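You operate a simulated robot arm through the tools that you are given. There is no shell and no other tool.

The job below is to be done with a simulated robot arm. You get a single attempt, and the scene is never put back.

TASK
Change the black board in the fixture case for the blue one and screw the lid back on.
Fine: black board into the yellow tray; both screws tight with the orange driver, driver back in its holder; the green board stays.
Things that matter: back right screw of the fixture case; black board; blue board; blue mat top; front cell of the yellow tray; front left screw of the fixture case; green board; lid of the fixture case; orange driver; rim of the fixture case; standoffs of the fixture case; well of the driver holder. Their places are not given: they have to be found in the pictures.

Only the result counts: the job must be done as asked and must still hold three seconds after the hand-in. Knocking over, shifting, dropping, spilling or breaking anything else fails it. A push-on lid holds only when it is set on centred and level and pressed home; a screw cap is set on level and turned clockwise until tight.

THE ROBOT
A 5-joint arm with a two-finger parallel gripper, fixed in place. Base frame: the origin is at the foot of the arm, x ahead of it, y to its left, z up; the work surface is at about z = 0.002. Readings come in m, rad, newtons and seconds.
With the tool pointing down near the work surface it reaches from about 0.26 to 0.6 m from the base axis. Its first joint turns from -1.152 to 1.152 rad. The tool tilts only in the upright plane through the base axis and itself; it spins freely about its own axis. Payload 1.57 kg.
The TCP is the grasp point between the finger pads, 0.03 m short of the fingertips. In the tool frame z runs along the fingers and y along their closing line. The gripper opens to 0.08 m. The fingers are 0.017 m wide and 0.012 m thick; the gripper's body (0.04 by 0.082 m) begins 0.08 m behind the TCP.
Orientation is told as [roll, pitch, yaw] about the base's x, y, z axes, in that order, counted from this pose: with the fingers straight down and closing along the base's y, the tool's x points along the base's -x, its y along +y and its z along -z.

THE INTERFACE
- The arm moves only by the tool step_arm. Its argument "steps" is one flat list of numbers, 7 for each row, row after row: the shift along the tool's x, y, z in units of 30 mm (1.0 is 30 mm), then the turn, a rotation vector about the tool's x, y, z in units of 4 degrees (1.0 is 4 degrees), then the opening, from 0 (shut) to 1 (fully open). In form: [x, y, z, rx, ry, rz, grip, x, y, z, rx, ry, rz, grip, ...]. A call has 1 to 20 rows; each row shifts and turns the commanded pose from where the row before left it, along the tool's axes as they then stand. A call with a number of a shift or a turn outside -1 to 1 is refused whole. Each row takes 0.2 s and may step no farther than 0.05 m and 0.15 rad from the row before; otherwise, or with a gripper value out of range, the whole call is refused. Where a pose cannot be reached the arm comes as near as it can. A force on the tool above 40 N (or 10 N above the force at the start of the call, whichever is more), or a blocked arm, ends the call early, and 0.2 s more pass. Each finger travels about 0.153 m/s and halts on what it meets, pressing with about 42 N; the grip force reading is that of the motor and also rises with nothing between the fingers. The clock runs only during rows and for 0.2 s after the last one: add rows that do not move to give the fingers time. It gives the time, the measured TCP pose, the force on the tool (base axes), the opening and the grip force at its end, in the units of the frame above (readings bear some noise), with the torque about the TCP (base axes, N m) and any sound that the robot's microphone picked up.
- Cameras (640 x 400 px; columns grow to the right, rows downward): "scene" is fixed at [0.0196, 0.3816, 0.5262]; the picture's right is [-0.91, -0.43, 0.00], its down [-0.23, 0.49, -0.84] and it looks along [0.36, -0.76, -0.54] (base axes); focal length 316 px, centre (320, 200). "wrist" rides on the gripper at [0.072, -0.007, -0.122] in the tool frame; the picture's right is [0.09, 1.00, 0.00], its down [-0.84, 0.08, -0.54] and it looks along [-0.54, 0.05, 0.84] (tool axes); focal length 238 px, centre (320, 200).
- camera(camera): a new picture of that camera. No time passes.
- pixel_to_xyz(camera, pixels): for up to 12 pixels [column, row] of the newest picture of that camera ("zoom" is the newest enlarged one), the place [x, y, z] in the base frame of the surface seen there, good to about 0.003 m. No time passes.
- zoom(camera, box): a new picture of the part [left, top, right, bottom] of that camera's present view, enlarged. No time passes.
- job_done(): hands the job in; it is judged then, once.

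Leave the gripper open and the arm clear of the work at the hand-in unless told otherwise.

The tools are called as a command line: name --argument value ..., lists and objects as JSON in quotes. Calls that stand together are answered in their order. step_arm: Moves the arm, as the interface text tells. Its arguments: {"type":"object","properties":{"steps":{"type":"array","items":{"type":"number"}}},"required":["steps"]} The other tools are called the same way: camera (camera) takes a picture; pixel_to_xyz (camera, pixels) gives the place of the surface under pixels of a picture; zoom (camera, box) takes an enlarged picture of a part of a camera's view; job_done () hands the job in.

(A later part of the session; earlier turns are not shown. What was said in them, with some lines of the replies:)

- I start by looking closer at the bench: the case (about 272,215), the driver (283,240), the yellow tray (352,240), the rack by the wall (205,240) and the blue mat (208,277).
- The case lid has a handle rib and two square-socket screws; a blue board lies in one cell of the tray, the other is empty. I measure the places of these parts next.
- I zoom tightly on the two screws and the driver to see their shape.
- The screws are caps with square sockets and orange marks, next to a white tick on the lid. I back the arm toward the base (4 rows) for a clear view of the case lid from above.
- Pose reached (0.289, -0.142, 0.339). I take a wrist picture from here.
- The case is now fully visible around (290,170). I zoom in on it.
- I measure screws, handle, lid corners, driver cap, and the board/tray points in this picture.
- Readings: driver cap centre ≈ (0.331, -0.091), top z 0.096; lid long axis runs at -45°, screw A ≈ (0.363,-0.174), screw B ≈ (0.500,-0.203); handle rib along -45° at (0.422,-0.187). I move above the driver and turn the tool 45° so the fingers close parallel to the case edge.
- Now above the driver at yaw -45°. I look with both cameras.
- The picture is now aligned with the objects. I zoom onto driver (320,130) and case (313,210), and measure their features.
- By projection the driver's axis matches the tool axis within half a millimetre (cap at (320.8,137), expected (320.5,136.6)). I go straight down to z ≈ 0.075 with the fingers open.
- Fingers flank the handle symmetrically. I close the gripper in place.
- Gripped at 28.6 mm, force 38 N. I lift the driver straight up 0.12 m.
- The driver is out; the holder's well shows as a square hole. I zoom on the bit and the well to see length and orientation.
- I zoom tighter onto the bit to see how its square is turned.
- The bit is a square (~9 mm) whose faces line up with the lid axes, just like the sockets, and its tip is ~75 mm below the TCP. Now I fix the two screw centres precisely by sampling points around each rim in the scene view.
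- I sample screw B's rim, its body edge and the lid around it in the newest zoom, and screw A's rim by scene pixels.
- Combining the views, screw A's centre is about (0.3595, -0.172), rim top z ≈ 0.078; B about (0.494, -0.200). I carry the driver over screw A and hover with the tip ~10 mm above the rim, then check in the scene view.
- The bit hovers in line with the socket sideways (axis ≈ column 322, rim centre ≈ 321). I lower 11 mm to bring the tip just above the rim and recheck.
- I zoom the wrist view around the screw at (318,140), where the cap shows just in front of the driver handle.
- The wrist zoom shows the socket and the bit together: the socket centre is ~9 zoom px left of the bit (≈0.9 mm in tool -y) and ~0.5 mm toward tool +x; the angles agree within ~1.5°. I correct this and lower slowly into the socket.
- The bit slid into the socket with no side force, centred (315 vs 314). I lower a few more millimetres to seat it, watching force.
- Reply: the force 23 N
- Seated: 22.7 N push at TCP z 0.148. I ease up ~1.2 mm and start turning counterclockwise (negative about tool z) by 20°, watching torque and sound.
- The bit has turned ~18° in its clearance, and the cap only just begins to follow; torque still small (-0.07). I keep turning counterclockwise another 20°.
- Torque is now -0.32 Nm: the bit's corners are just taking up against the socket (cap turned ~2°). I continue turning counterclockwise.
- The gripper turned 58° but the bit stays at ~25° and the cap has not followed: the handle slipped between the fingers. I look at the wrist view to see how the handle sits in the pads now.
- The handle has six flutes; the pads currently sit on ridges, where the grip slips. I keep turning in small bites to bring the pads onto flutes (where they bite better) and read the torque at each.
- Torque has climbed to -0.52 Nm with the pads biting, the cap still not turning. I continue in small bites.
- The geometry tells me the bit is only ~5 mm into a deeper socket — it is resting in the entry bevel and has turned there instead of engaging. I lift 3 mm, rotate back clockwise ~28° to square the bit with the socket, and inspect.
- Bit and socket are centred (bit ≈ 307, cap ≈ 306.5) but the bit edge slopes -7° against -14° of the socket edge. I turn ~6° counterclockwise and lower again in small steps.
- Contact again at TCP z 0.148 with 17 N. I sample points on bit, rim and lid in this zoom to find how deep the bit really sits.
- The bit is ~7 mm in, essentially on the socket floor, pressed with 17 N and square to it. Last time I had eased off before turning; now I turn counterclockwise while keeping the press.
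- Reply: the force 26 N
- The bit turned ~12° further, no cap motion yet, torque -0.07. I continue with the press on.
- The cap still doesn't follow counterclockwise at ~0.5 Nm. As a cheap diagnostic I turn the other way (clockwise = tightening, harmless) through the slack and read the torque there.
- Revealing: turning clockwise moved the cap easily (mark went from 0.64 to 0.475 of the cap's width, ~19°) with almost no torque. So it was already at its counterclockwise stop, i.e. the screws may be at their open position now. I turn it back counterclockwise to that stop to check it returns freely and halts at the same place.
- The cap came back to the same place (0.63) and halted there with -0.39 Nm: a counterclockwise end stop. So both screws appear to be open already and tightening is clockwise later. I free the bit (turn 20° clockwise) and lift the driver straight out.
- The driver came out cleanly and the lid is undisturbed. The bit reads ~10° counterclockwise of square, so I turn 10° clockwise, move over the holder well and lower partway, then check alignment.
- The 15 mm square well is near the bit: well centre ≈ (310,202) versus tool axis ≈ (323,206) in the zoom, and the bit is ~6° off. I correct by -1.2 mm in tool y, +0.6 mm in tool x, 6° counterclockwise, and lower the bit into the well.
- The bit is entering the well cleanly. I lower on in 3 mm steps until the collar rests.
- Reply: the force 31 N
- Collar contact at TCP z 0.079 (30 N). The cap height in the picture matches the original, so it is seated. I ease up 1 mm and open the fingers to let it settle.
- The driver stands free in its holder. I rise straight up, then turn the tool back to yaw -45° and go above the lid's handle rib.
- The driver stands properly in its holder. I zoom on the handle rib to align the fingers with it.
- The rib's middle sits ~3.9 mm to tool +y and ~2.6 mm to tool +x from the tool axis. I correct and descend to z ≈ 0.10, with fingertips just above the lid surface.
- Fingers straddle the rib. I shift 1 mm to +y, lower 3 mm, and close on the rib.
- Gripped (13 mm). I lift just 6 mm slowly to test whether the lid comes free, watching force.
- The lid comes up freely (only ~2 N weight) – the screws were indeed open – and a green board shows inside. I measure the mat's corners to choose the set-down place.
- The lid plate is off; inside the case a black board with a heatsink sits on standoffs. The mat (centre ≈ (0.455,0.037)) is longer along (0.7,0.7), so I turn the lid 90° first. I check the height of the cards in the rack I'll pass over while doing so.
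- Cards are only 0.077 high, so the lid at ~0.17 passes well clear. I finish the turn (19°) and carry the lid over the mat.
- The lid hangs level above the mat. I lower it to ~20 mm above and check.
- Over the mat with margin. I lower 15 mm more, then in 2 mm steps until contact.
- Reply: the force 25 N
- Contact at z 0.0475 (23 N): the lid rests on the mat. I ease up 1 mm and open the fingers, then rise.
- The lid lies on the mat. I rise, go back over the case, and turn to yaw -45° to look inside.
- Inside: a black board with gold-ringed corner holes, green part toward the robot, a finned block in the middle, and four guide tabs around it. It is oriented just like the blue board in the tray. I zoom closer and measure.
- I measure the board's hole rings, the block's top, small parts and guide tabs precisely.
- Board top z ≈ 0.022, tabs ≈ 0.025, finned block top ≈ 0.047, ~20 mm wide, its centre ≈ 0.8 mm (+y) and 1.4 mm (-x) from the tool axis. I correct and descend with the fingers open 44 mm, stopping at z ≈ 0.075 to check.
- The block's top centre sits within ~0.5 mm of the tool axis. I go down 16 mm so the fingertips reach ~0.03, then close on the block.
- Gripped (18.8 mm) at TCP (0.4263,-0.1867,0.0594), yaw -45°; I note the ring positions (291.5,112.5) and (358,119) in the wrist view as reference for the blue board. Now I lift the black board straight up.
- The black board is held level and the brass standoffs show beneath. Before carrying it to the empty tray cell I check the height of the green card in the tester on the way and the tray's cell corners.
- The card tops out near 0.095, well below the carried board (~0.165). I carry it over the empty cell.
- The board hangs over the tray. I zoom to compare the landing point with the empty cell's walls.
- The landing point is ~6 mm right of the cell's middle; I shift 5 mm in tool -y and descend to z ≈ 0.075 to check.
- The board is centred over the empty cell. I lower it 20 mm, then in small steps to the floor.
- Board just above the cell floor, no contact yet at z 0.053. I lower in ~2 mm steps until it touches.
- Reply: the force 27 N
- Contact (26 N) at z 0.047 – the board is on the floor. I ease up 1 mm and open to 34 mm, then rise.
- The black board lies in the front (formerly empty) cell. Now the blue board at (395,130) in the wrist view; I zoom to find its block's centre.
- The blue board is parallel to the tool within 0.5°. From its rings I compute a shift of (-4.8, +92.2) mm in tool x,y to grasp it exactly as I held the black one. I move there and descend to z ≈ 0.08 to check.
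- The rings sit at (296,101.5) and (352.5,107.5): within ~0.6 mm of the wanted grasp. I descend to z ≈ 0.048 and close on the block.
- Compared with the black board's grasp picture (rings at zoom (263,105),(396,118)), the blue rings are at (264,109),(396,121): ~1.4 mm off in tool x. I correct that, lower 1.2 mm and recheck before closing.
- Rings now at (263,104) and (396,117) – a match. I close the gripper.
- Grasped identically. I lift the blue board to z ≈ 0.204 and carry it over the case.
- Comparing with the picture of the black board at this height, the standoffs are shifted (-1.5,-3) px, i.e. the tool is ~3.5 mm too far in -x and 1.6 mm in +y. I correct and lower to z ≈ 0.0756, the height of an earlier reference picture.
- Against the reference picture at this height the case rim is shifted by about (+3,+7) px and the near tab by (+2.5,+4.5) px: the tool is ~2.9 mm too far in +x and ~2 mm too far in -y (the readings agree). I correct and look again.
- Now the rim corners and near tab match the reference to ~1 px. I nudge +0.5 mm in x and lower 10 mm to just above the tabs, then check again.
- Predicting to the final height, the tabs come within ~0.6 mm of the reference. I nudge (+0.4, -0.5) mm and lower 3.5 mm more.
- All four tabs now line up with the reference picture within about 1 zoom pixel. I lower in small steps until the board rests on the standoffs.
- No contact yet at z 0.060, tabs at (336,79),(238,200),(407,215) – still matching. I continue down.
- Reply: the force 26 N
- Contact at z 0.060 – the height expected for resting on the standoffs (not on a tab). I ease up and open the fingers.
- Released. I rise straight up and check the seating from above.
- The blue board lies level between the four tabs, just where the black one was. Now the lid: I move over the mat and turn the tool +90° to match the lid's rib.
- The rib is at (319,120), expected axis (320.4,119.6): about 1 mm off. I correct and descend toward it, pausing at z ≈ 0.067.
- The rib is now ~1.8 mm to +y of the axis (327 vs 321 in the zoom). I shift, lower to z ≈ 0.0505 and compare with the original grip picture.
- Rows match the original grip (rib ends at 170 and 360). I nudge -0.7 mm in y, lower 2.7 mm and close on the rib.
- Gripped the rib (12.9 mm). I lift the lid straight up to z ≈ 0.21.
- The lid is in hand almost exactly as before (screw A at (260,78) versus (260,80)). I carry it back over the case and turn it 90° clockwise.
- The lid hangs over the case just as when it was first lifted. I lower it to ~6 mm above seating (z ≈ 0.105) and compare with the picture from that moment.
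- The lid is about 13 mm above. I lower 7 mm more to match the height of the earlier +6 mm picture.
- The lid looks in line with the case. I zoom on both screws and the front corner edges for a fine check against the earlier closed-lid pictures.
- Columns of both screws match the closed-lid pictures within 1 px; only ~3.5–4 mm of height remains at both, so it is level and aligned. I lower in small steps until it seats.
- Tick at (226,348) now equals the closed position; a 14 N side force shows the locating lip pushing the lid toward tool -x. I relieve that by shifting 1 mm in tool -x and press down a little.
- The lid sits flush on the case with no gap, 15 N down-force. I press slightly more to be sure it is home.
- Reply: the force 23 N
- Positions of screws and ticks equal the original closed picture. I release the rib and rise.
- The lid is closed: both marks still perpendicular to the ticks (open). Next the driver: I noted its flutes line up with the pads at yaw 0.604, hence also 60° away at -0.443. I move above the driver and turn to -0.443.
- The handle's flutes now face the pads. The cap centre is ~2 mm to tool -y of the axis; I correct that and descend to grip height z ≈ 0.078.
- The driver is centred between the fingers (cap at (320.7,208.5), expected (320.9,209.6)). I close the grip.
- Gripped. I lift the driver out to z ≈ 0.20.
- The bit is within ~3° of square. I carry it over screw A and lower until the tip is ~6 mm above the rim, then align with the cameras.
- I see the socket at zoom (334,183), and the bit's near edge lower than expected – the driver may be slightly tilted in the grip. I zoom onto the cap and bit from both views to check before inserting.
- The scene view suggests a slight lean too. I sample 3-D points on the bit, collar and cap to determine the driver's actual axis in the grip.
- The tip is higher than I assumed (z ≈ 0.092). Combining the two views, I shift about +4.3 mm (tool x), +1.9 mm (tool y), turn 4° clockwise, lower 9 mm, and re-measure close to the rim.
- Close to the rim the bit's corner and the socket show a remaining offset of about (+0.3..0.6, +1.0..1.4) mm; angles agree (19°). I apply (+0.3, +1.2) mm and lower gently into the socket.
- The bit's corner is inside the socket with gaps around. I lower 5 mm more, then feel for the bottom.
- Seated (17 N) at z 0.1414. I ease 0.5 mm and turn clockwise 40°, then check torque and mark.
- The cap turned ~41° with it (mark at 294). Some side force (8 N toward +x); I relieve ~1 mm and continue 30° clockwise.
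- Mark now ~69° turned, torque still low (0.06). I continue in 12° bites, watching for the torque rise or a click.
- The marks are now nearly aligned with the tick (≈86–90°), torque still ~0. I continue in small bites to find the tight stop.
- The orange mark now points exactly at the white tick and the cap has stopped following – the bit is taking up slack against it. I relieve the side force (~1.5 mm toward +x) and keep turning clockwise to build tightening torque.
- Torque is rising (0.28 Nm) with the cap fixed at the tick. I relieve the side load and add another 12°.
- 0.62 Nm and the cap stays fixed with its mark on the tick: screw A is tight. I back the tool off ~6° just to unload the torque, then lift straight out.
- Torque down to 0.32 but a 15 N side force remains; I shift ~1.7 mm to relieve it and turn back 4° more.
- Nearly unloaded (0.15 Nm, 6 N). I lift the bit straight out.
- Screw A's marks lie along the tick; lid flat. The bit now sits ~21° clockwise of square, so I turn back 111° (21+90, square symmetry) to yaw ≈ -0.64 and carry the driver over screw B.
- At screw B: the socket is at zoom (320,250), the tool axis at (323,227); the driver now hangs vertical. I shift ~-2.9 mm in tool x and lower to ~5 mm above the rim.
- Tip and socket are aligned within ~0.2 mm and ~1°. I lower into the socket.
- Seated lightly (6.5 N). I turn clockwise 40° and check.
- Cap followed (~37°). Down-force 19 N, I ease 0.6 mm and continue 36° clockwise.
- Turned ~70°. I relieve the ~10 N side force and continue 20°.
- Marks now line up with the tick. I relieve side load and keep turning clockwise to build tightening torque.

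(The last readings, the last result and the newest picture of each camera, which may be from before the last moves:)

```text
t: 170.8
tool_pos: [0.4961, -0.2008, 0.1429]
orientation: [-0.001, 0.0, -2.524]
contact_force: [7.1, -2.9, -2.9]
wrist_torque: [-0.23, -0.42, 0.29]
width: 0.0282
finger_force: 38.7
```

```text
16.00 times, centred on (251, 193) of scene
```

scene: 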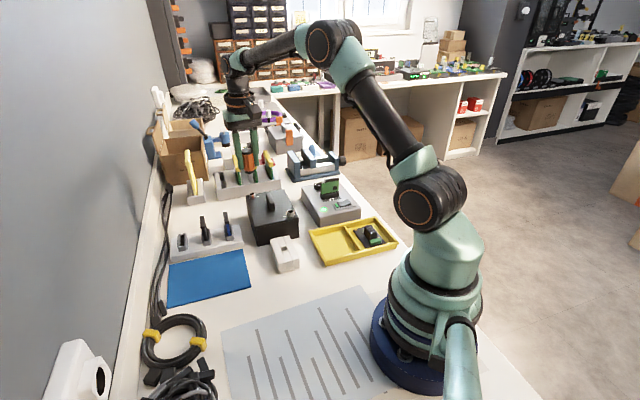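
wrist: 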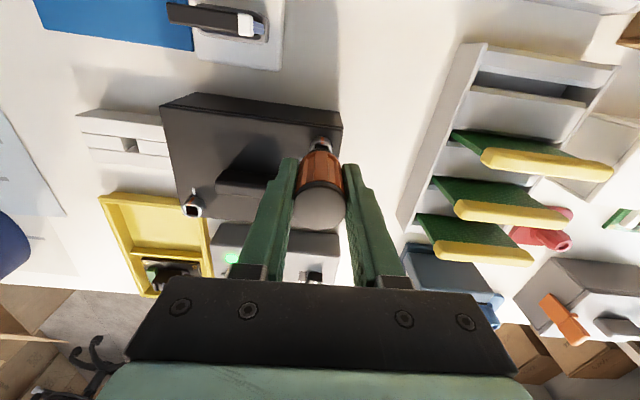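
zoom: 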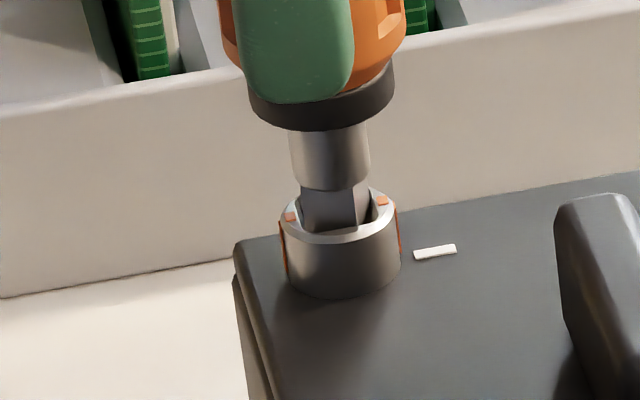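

Torque 0.29 Nm, cap fixed at its stop. I add 16° more in two bites to reach a firm tightening torque.

step_arm --steps '[0, 0, 0, 0, 0, 1, 0, 0, 0, 0, 0, 0, 1, 0]'

step_arm --steps '[0, 0, 0, 0, 0, 1, 0, 0, 0, 0, 0, 0, 1, 0]'

zoom --camera "scene" --box '[243, 182, 259, 204]'

```text
t: 171.4
tool_pos: [0.4952, -0.2001, 0.143]
orientation: [0.0, 0.001, -2.662]
contact_force: [6.4, -5.2, -3.0]
wrist_torque: [-0.36, -0.3, 0.59]
width: 0.0285
finger_force: 39.0
```

```text
t: 172.0
tool_pos: [0.4961, -0.2007, 0.1437]
orientation: [0.0, 0.001, -2.803]
contact_force: [6.8, -9.0, -6.1]
wrist_torque: [-0.64, -0.35, 0.53]
width: 0.0285
finger_force: 38.7
```

```text
16.00 times, centred on (251, 193) of scene
```

zoom: 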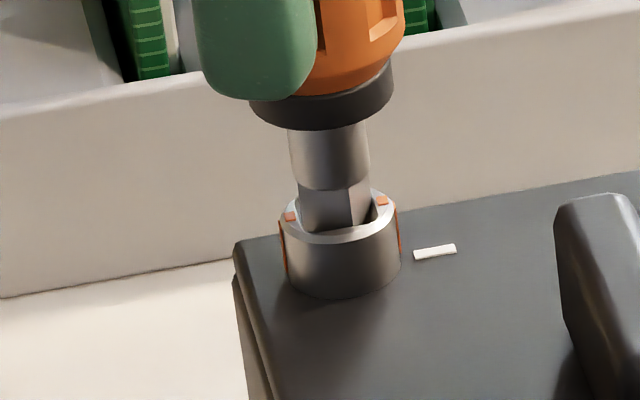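

0.5–0.6 Nm and the cap holds at its mark: screw B is tight. I unload: shift ~1.2 mm and turn back ~10°.

step_arm --steps '[0.014, 0.04, 0, 0, 0, 0, 0, 0, 0, 0, 0, 0, -0.9, 0, 0, 0, 0, 0, 0, -0.9, 0, 0, 0, 0, 0, 0, -0.6, 0, 0, 0, 0, 0, 0, 0, 0]'

zoom --camera "scene" --box '[243, 182, 259, 204]'

```text
t: 173.2
tool_pos: [0.496, -0.1991, 0.1423]
orientation: [-0.001, 0.0, -2.635]
contact_force: [0.1, 2.9, 0.3]
wrist_torque: [0.3, 0.02, 0.14]
width: 0.0286
finger_force: 38.5
```

```text
16.00 times, centred on (251, 193) of scene
```

zoom: 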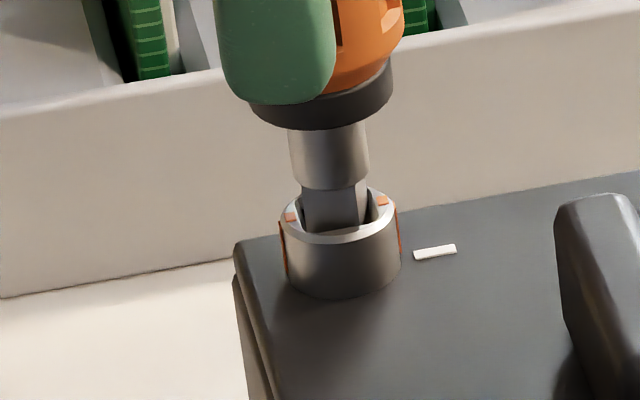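

Unloaded (0.14 Nm, 3 N) and the marks stay on the tick. I lift the bit straight out.

step_arm --steps '[0, 0, -0.1, 0, 0, 0, 0, 0, 0, -0.2, 0, 0, 0, 0, 0, 0, -0.3, 0, 0, 0, 0, 0, 0, -0.5, 0, 0, 0, 0, 0, 0, -0.7, 0, 0, 0, 0, 0, 0, 0, 0, 0, 0, 0]'

camera --camera "scene"

zoom --camera "scene" --box '[235, 160, 310, 250]'

zoom --camera "scene" --box '[240, 165, 270, 205]'

```text
t: 174.6
tool_pos: [0.4953, -0.201, 0.1962]
orientation: [0.0, -0.002, -2.637]
contact_force: [0.0, -0.8, -1.0]
wrist_torque: [0.01, 0.0, -0.03]
width: 0.0285
finger_force: 38.6
```

```text
taken
```

scene: 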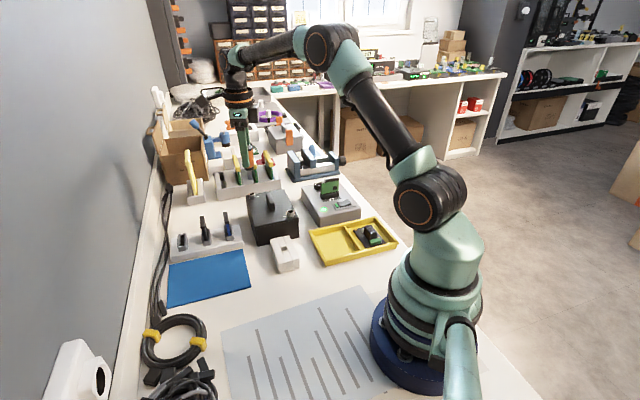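

```text
4.44 times, centred on (272, 205) of scene
```

zoom: 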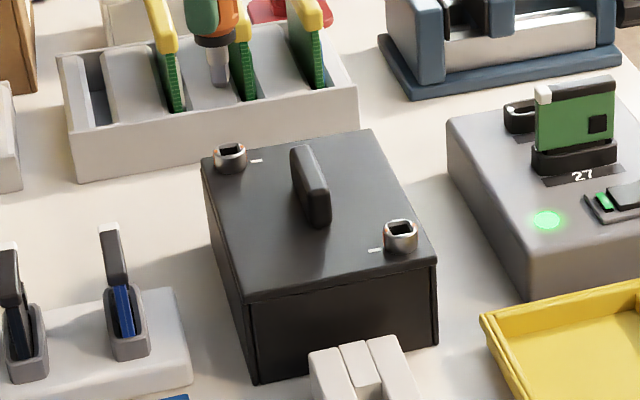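

```text
10.00 times, centred on (255, 185) of scene
```

zoom: 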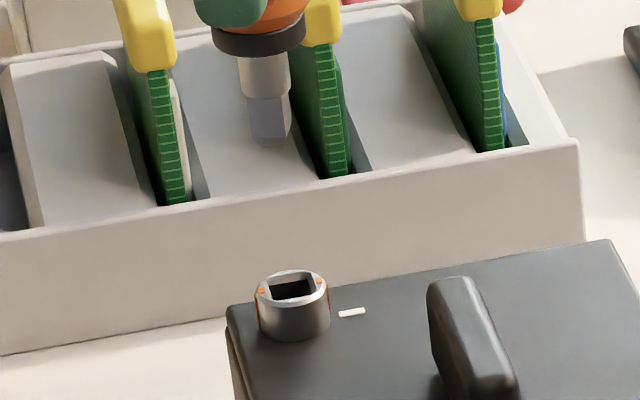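

Both caps now have their marks along the ticks; the lid is flat and closed. I square the bit (24° back) and carry the driver to its holder.

step_arm --steps '[0, 0, 0, 0, 0, -1, 0, 0, 0, 0, 0, 0, -1, 0, 0, 0, 0, 0, 0, -1, 0, 0, 0, 0, 0, 0, -1, 0, 0, 0, 0, 0, 0, -1, 0, 0, 0, 0, 0, 0, -1, 0, -0.056, -0.939, 0, 0, 0, 0, 0, -0.056, -0.939, 0, 0, 0, 0, 0, -0.056, -0.939, 0, 0, 0, 0, 0, -0.056, -0.939, 0, 0, 0, 0, 0, -0.056, -0.939, 0, 0, 0, 0, 0, -0.056, -0.939, 0, 0, 0, 0, 0, -0.056, -0.939, 0, 0, 0, 0, 0, 0, 0, 0.9, 0, 0, 0, 0, 0, 0, 0.9, 0, 0, 0, 0, 0, 0, 0, 0, 0, 0, 0]'

camera --camera "wrist"

zoom --camera "wrist" --box '[290, 100, 350, 165]'

camera --camera "scene"

zoom --camera "scene" --box '[264, 205, 304, 260]'

```text
t: 178.0
tool_pos: [0.328, -0.089, 0.1417]
orientation: [0.001, 0.001, -2.219]
contact_force: [0.1, 0.5, -0.8]
wrist_torque: [0.03, 0.04, 0.0]
width: 0.0282
finger_force: 38.7
```

```text
taken
```

wrist: 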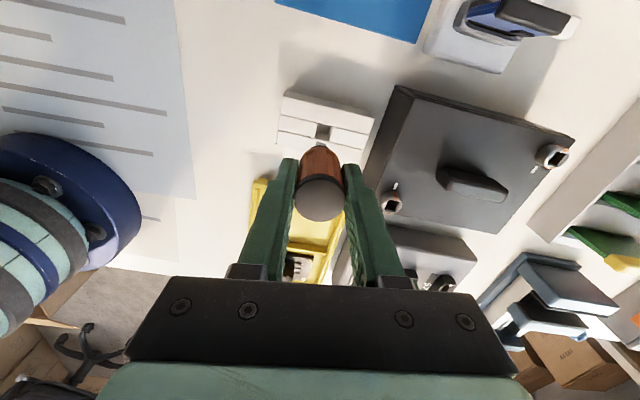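

```text
6.15 times, centred on (320, 132) of wrist
```

zoom: 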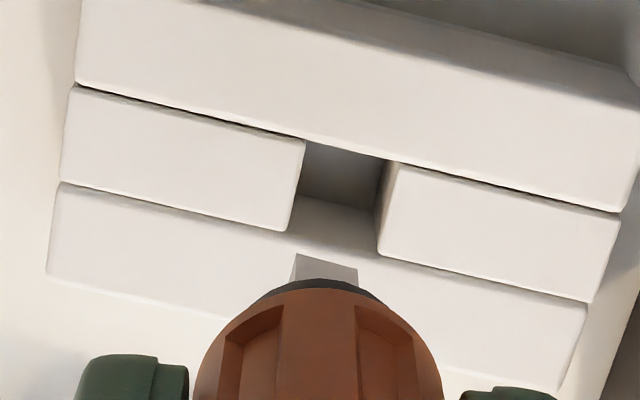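

```text
taken
```

scene: 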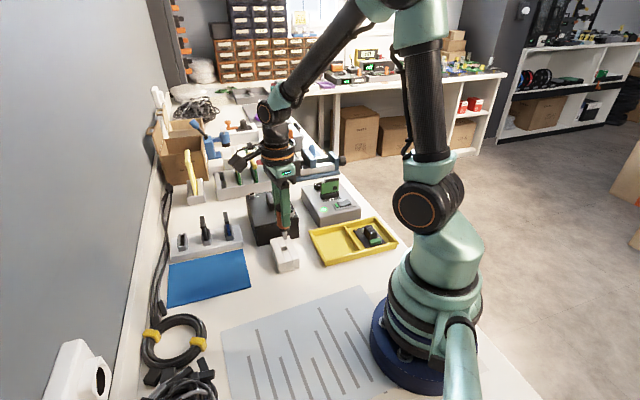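

```text
7.27 times, centred on (284, 232) of scene
```

zoom: 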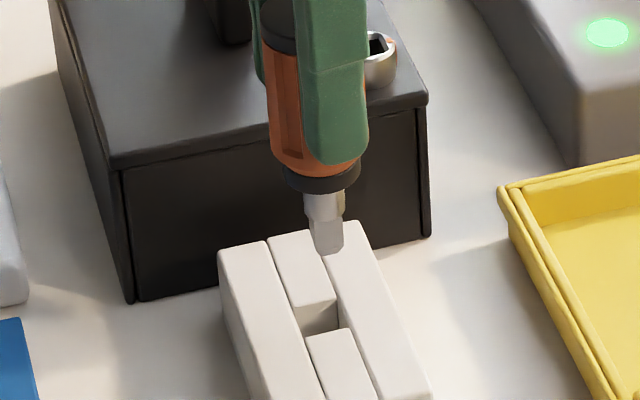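

The square well is at zoom (339,197), the tool axis at (323,212): I shift (+2.8,+3.1) mm in tool x,y, lower 28 mm and recheck before inserting.

step_arm --steps '[0.093, 0.103, 0, 0, 0, 0, 0, 0, 0, 0.45, 0, 0, 0, 0, 0, 0, 0.45, 0, 0, 0, 0, 0, 0, 0, 0, 0, 0, 0]'

camera --camera "wrist"

zoom --camera "wrist" --box '[290, 110, 350, 175]'

zoom --camera "scene" --box '[264, 215, 304, 265]'

```text
t: 179.0
tool_pos: [0.3345, -0.0902, 0.1138]
orientation: [0.0, 0.001, -2.215]
contact_force: [-0.1, 0.0, -0.3]
wrist_torque: [-0.01, -0.04, 0.02]
width: 0.0285
finger_force: 38.6
```

```text
taken
```

wrist: 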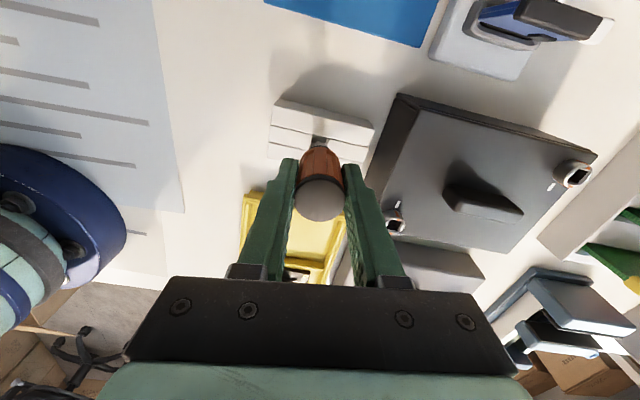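

```text
6.15 times, centred on (320, 142) of wrist
```

zoom: 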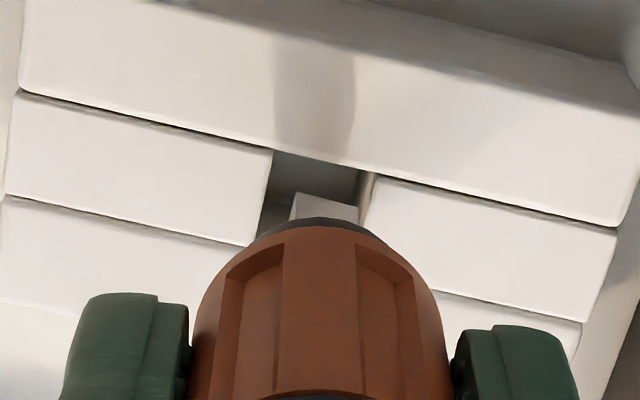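

```text
8.00 times, centred on (284, 240) of scene
```

zoom: 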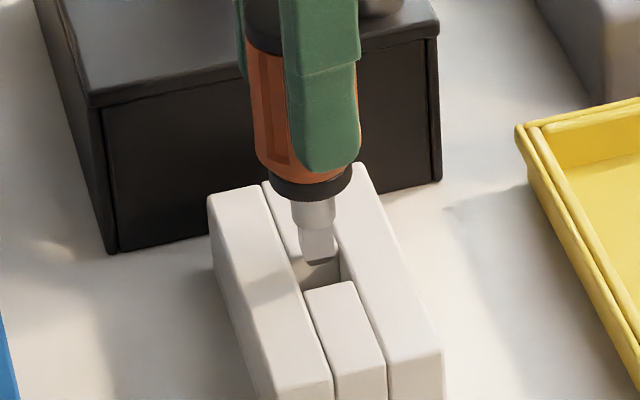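

The bit is over the well within ~1 mm. I make the small correction (-1.1 mm y, +0.4 mm x) and lower it in.

step_arm --steps '[0.013, -0.037, 0, 0, 0, 0, 0, 0, 0, 0.25, 0, 0, 0, 0, 0, 0, 0.25, 0, 0, 0, 0, 0, 0, 0, 0, 0, 0, 0]'

zoom --camera "scene" --box '[264, 215, 304, 265]'

step_arm --steps '[0, 0, 0.1, 0, 0, 0, 0, 0, 0, 0.1, 0, 0, 0, 0, 0, 0, 0, 0, 0, 0, 0]'

zoom --camera "scene" --box '[264, 215, 304, 265]'

```text
t: 180.0
tool_pos: [0.3341, -0.0891, 0.1011]
orientation: [0.0, 0.001, -2.216]
contact_force: [0.6, 0.2, -0.7]
wrist_torque: [0.0, -0.02, 0.04]
width: 0.0286
finger_force: 38.6
```

```text
8.00 times, centred on (284, 240) of scene
```

zoom: 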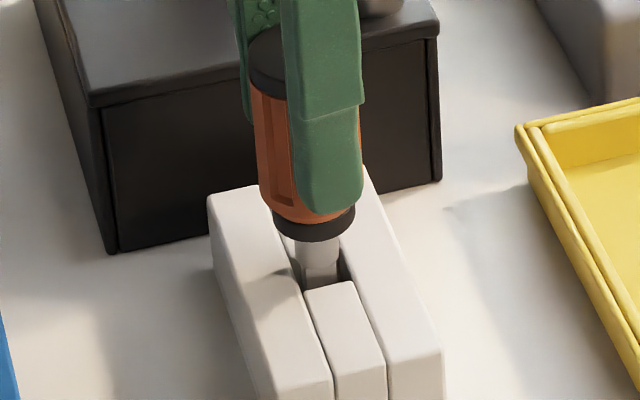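

```text
t: 180.8
tool_pos: [0.3336, -0.0898, 0.0951]
orientation: [0.001, -0.001, -2.218]
contact_force: [0.0, 0.2, -0.9]
wrist_torque: [0.01, -0.01, 0.01]
width: 0.0281
finger_force: 38.4
```

```text
8.00 times, centred on (284, 240) of scene
```

zoom: 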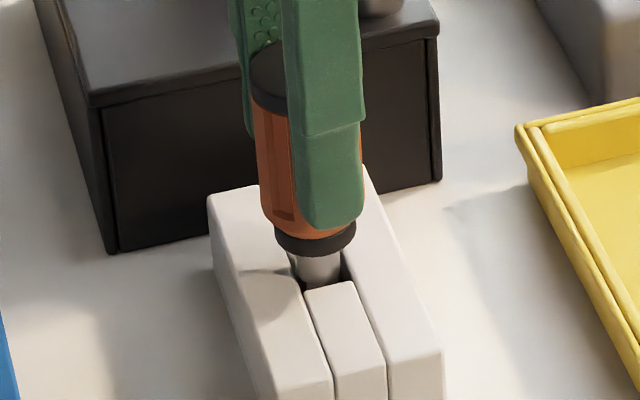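

The bit is in the well; ~8–9 mm to go to the collar. I continue in 3 mm steps.

step_arm --steps '[0, 0, 0.1, 0, 0, 0, 0, 0, 0, 0.1, 0, 0, 0, 0, 0, 0, 0, 0, 0, 0, 0]'

step_arm --steps '[0, 0, 0.06, 0, 0, 0, 0, 0, 0, 0.06, 0, 0, 0, 0]'

zoom --camera "scene" --box '[264, 215, 304, 265]'

```text
t: 181.6
tool_pos: [0.3343, -0.0897, 0.0896]
orientation: [0.0, 0.0, -2.215]
contact_force: [0.0, -1.0, -1.1]
wrist_torque: [0.01, -0.05, 0.01]
width: 0.0285
finger_force: 38.2
```

```text
t: 182.2
tool_pos: [0.3341, -0.0896, 0.0862]
orientation: [0.002, 0.0, -2.216]
contact_force: [-6.3, 3.3, 28.9]
wrist_torque: [0.24, 0.63, 0.04]
width: 0.0285
finger_force: 38.4
```

```text
8.00 times, centred on (284, 240) of scene
```

zoom: 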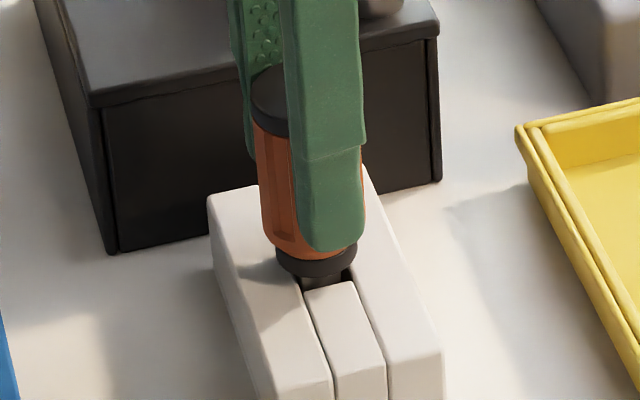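

Contact (29 N) with the collar at the same height as the original seating. I ease up 1 mm and release.

step_arm --steps '[0, 0, -0.04, 0, 0, 0, 0, 0, 0, 0, 0, 0, 0, 0, 0, 0, 0, 0, 0, 0, 0.42, 0, 0, 0, 0, 0, 0, 0.6, 0, 0, 0, 0, 0, 0, 0.65]'

zoom --camera "scene" --box '[262, 205, 306, 275]'

camera --camera "wrist"

zoom --camera "wrist" --box '[270, 110, 370, 230]'

```text
t: 183.4
tool_pos: [0.3345, -0.091, 0.0865]
orientation: [0.0, -0.001, -2.215]
contact_force: [0.0, -0.8, 1.7]
wrist_torque: [-0.03, 0.02, 0.01]
width: 0.0519
finger_force: 0.0
```

```text
5.71 times, centred on (284, 240) of scene
```

zoom: 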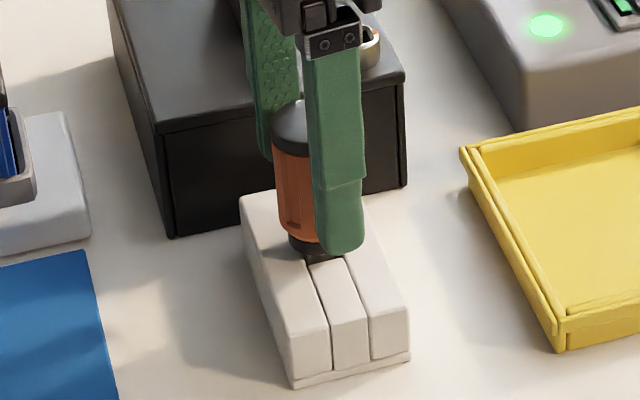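

```text
taken
```

wrist: 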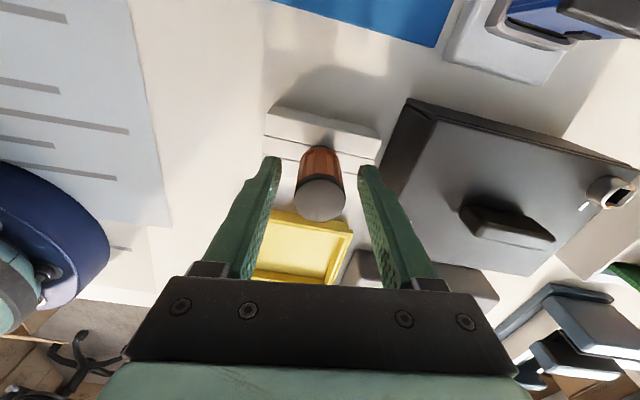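

```text
3.33 times, centred on (320, 170) of wrist
```

zoom: 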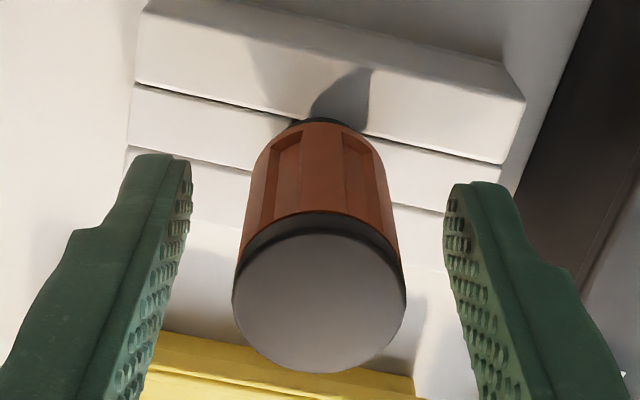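

The driver stands free in its holder. I rise straight up and look over the whole scene.

step_arm --steps '[0, 0, -0.4, 0, 0, 0, 0.65, 0, 0, -0.8, 0, 0, 0, 0.65, 0, 0, -1, 0, 0, 0, 0.65, 0, 0, -1, 0, 0, 0, 0.65, 0, 0, -1, 0, 0, 0, 0.65, 0, 0, -1, 0, 0, 0, 0.65, 0, 0, -1, 0, 0, 0, 0.65, 0, 0, -1, 0, 0, 0, 0.65, 0, 0, 0, 0, 0, 0, 0.65]'

camera --camera "scene"

zoom --camera "scene" --box '[240, 180, 320, 280]'

zoom --camera "scene" --box '[300, 170, 420, 280]'

zoom --camera "scene" --box '[140, 140, 320, 320]'

camera --camera "wrist"

```text
t: 185.4
tool_pos: [0.3343, -0.0903, 0.3015]
orientation: [-0.001, 0.0, -2.218]
contact_force: [-0.4, 0.9, 0.2]
wrist_torque: [-0.02, -0.03, -0.01]
width: 0.0521
finger_force: 0.0
```

```text
taken
```

scene: 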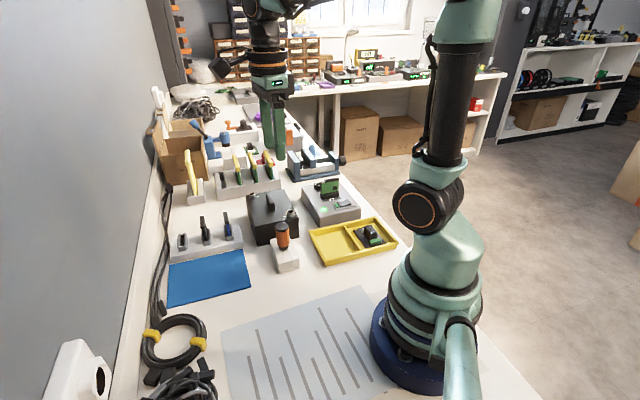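

```text
4.00 times, centred on (280, 230) of scene
```

zoom: 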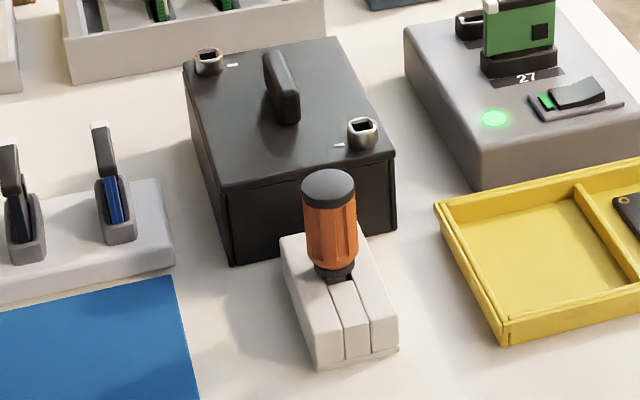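

```text
3.64 times, centred on (360, 225) of scene
```

zoom: 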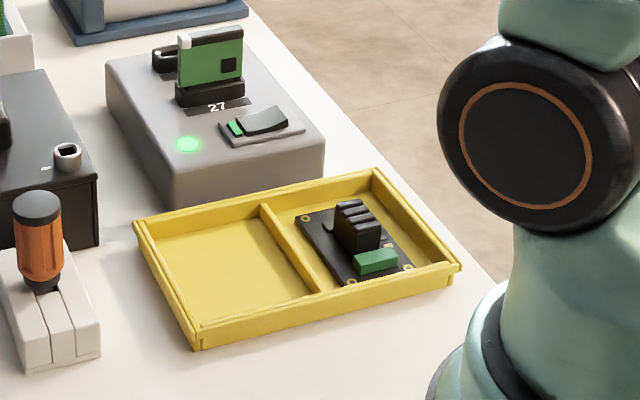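

```text
2.22 times, centred on (230, 230) of scene
```

zoom: 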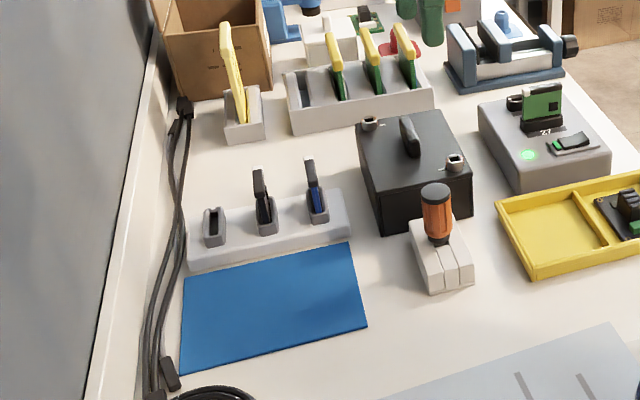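

```text
taken
```

wrist: 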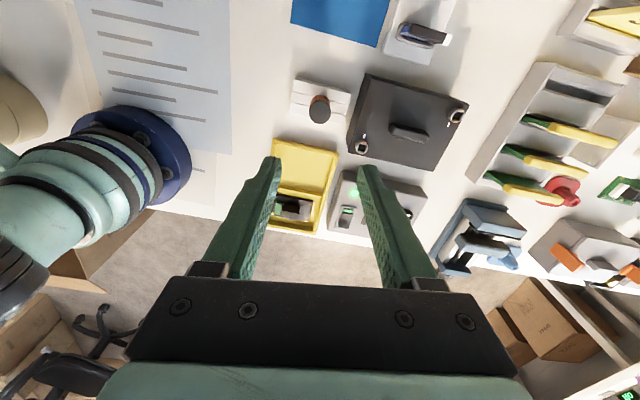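

Everything stands in place. I check both screw marks from above with a wrist zoom on the case at (405,120).

zoom --camera "wrist" --box '[345, 70, 475, 175]'

zoom --camera "wrist" --box '[352, 132, 376, 156]'

zoom --camera "wrist" --box '[440, 103, 470, 131]'

```text
3.81 times, centred on (410, 122) of wrist
```

zoom: 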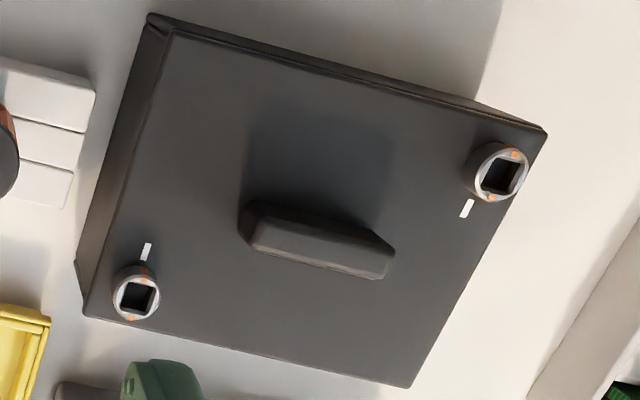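

```text
16.00 times, centred on (364, 144) of wrist
```

zoom: 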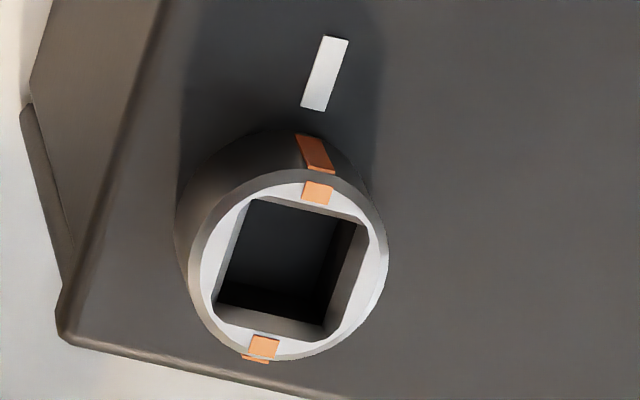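

```text
14.29 times, centred on (455, 117) of wrist
```

zoom: 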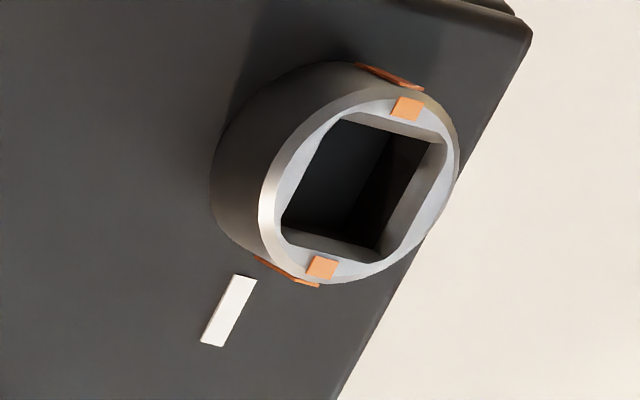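

Both orange mark pairs point exactly along their white ticks, the driver is in its holder, the black board is in the tray's front cell, the green card is untouched. I open the gripper fully with a short pause before hand-in.

step_arm --steps '[0, 0, -0.5, 0, 0, 0, 1, 0, 0, 0, 0, 0, 0, 1, 0, 0, 0, 0, 0, 0, 1, 0, 0, 0, 0, 0, 0, 1, 0, 0, 0, 0, 0, 0, 1]'

camera --camera "scene"

```text
t: 186.6
tool_pos: [0.3347, -0.0887, 0.3172]
orientation: [0.0, 0.0, -2.215]
contact_force: [-1.0, -0.3, -0.4]
wrist_torque: [-0.01, 0.02, 0.02]
width: 0.0801
finger_force: 0.2
```

```text
taken
```

scene: 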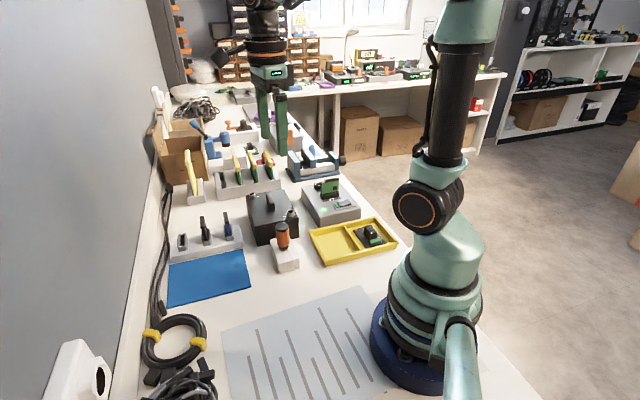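

The scene is still, the gripper is open and clear of the work. I hand the job in.

job_done

```text
The job is handed in.
```

The job is handed in. I haven't been told the result of the judging.

- **Board swap:** the blue board sits on the standoffs in the fixture case, level between its four guide tabs. The black board is in the empty cell of the yellow tray, which I took to be the front cell because it is nearest the robot.
- **Lid and screws:** the lid is back on and flush. Both screws were turned clockwise with the orange driver until they stopped at about 0.5–0.6 Nm. Their orange marks now line up with the white ticks on the lid.
- **Starting state of the screws:** screw A was already at its loosened stop when I tried it. The lid lifted off without either screw being undone.
- **Driver:** it stands in its holder, with its collar at the same height as at the start.
- **Case shift:** side loads while turning the screws moved the fixture case about 1 mm from where it began. I saw no other movement.
- **Green board:** I took it to be the green card in the tester, and it was not touched.

The gripper is open and the arm is clear of the work.
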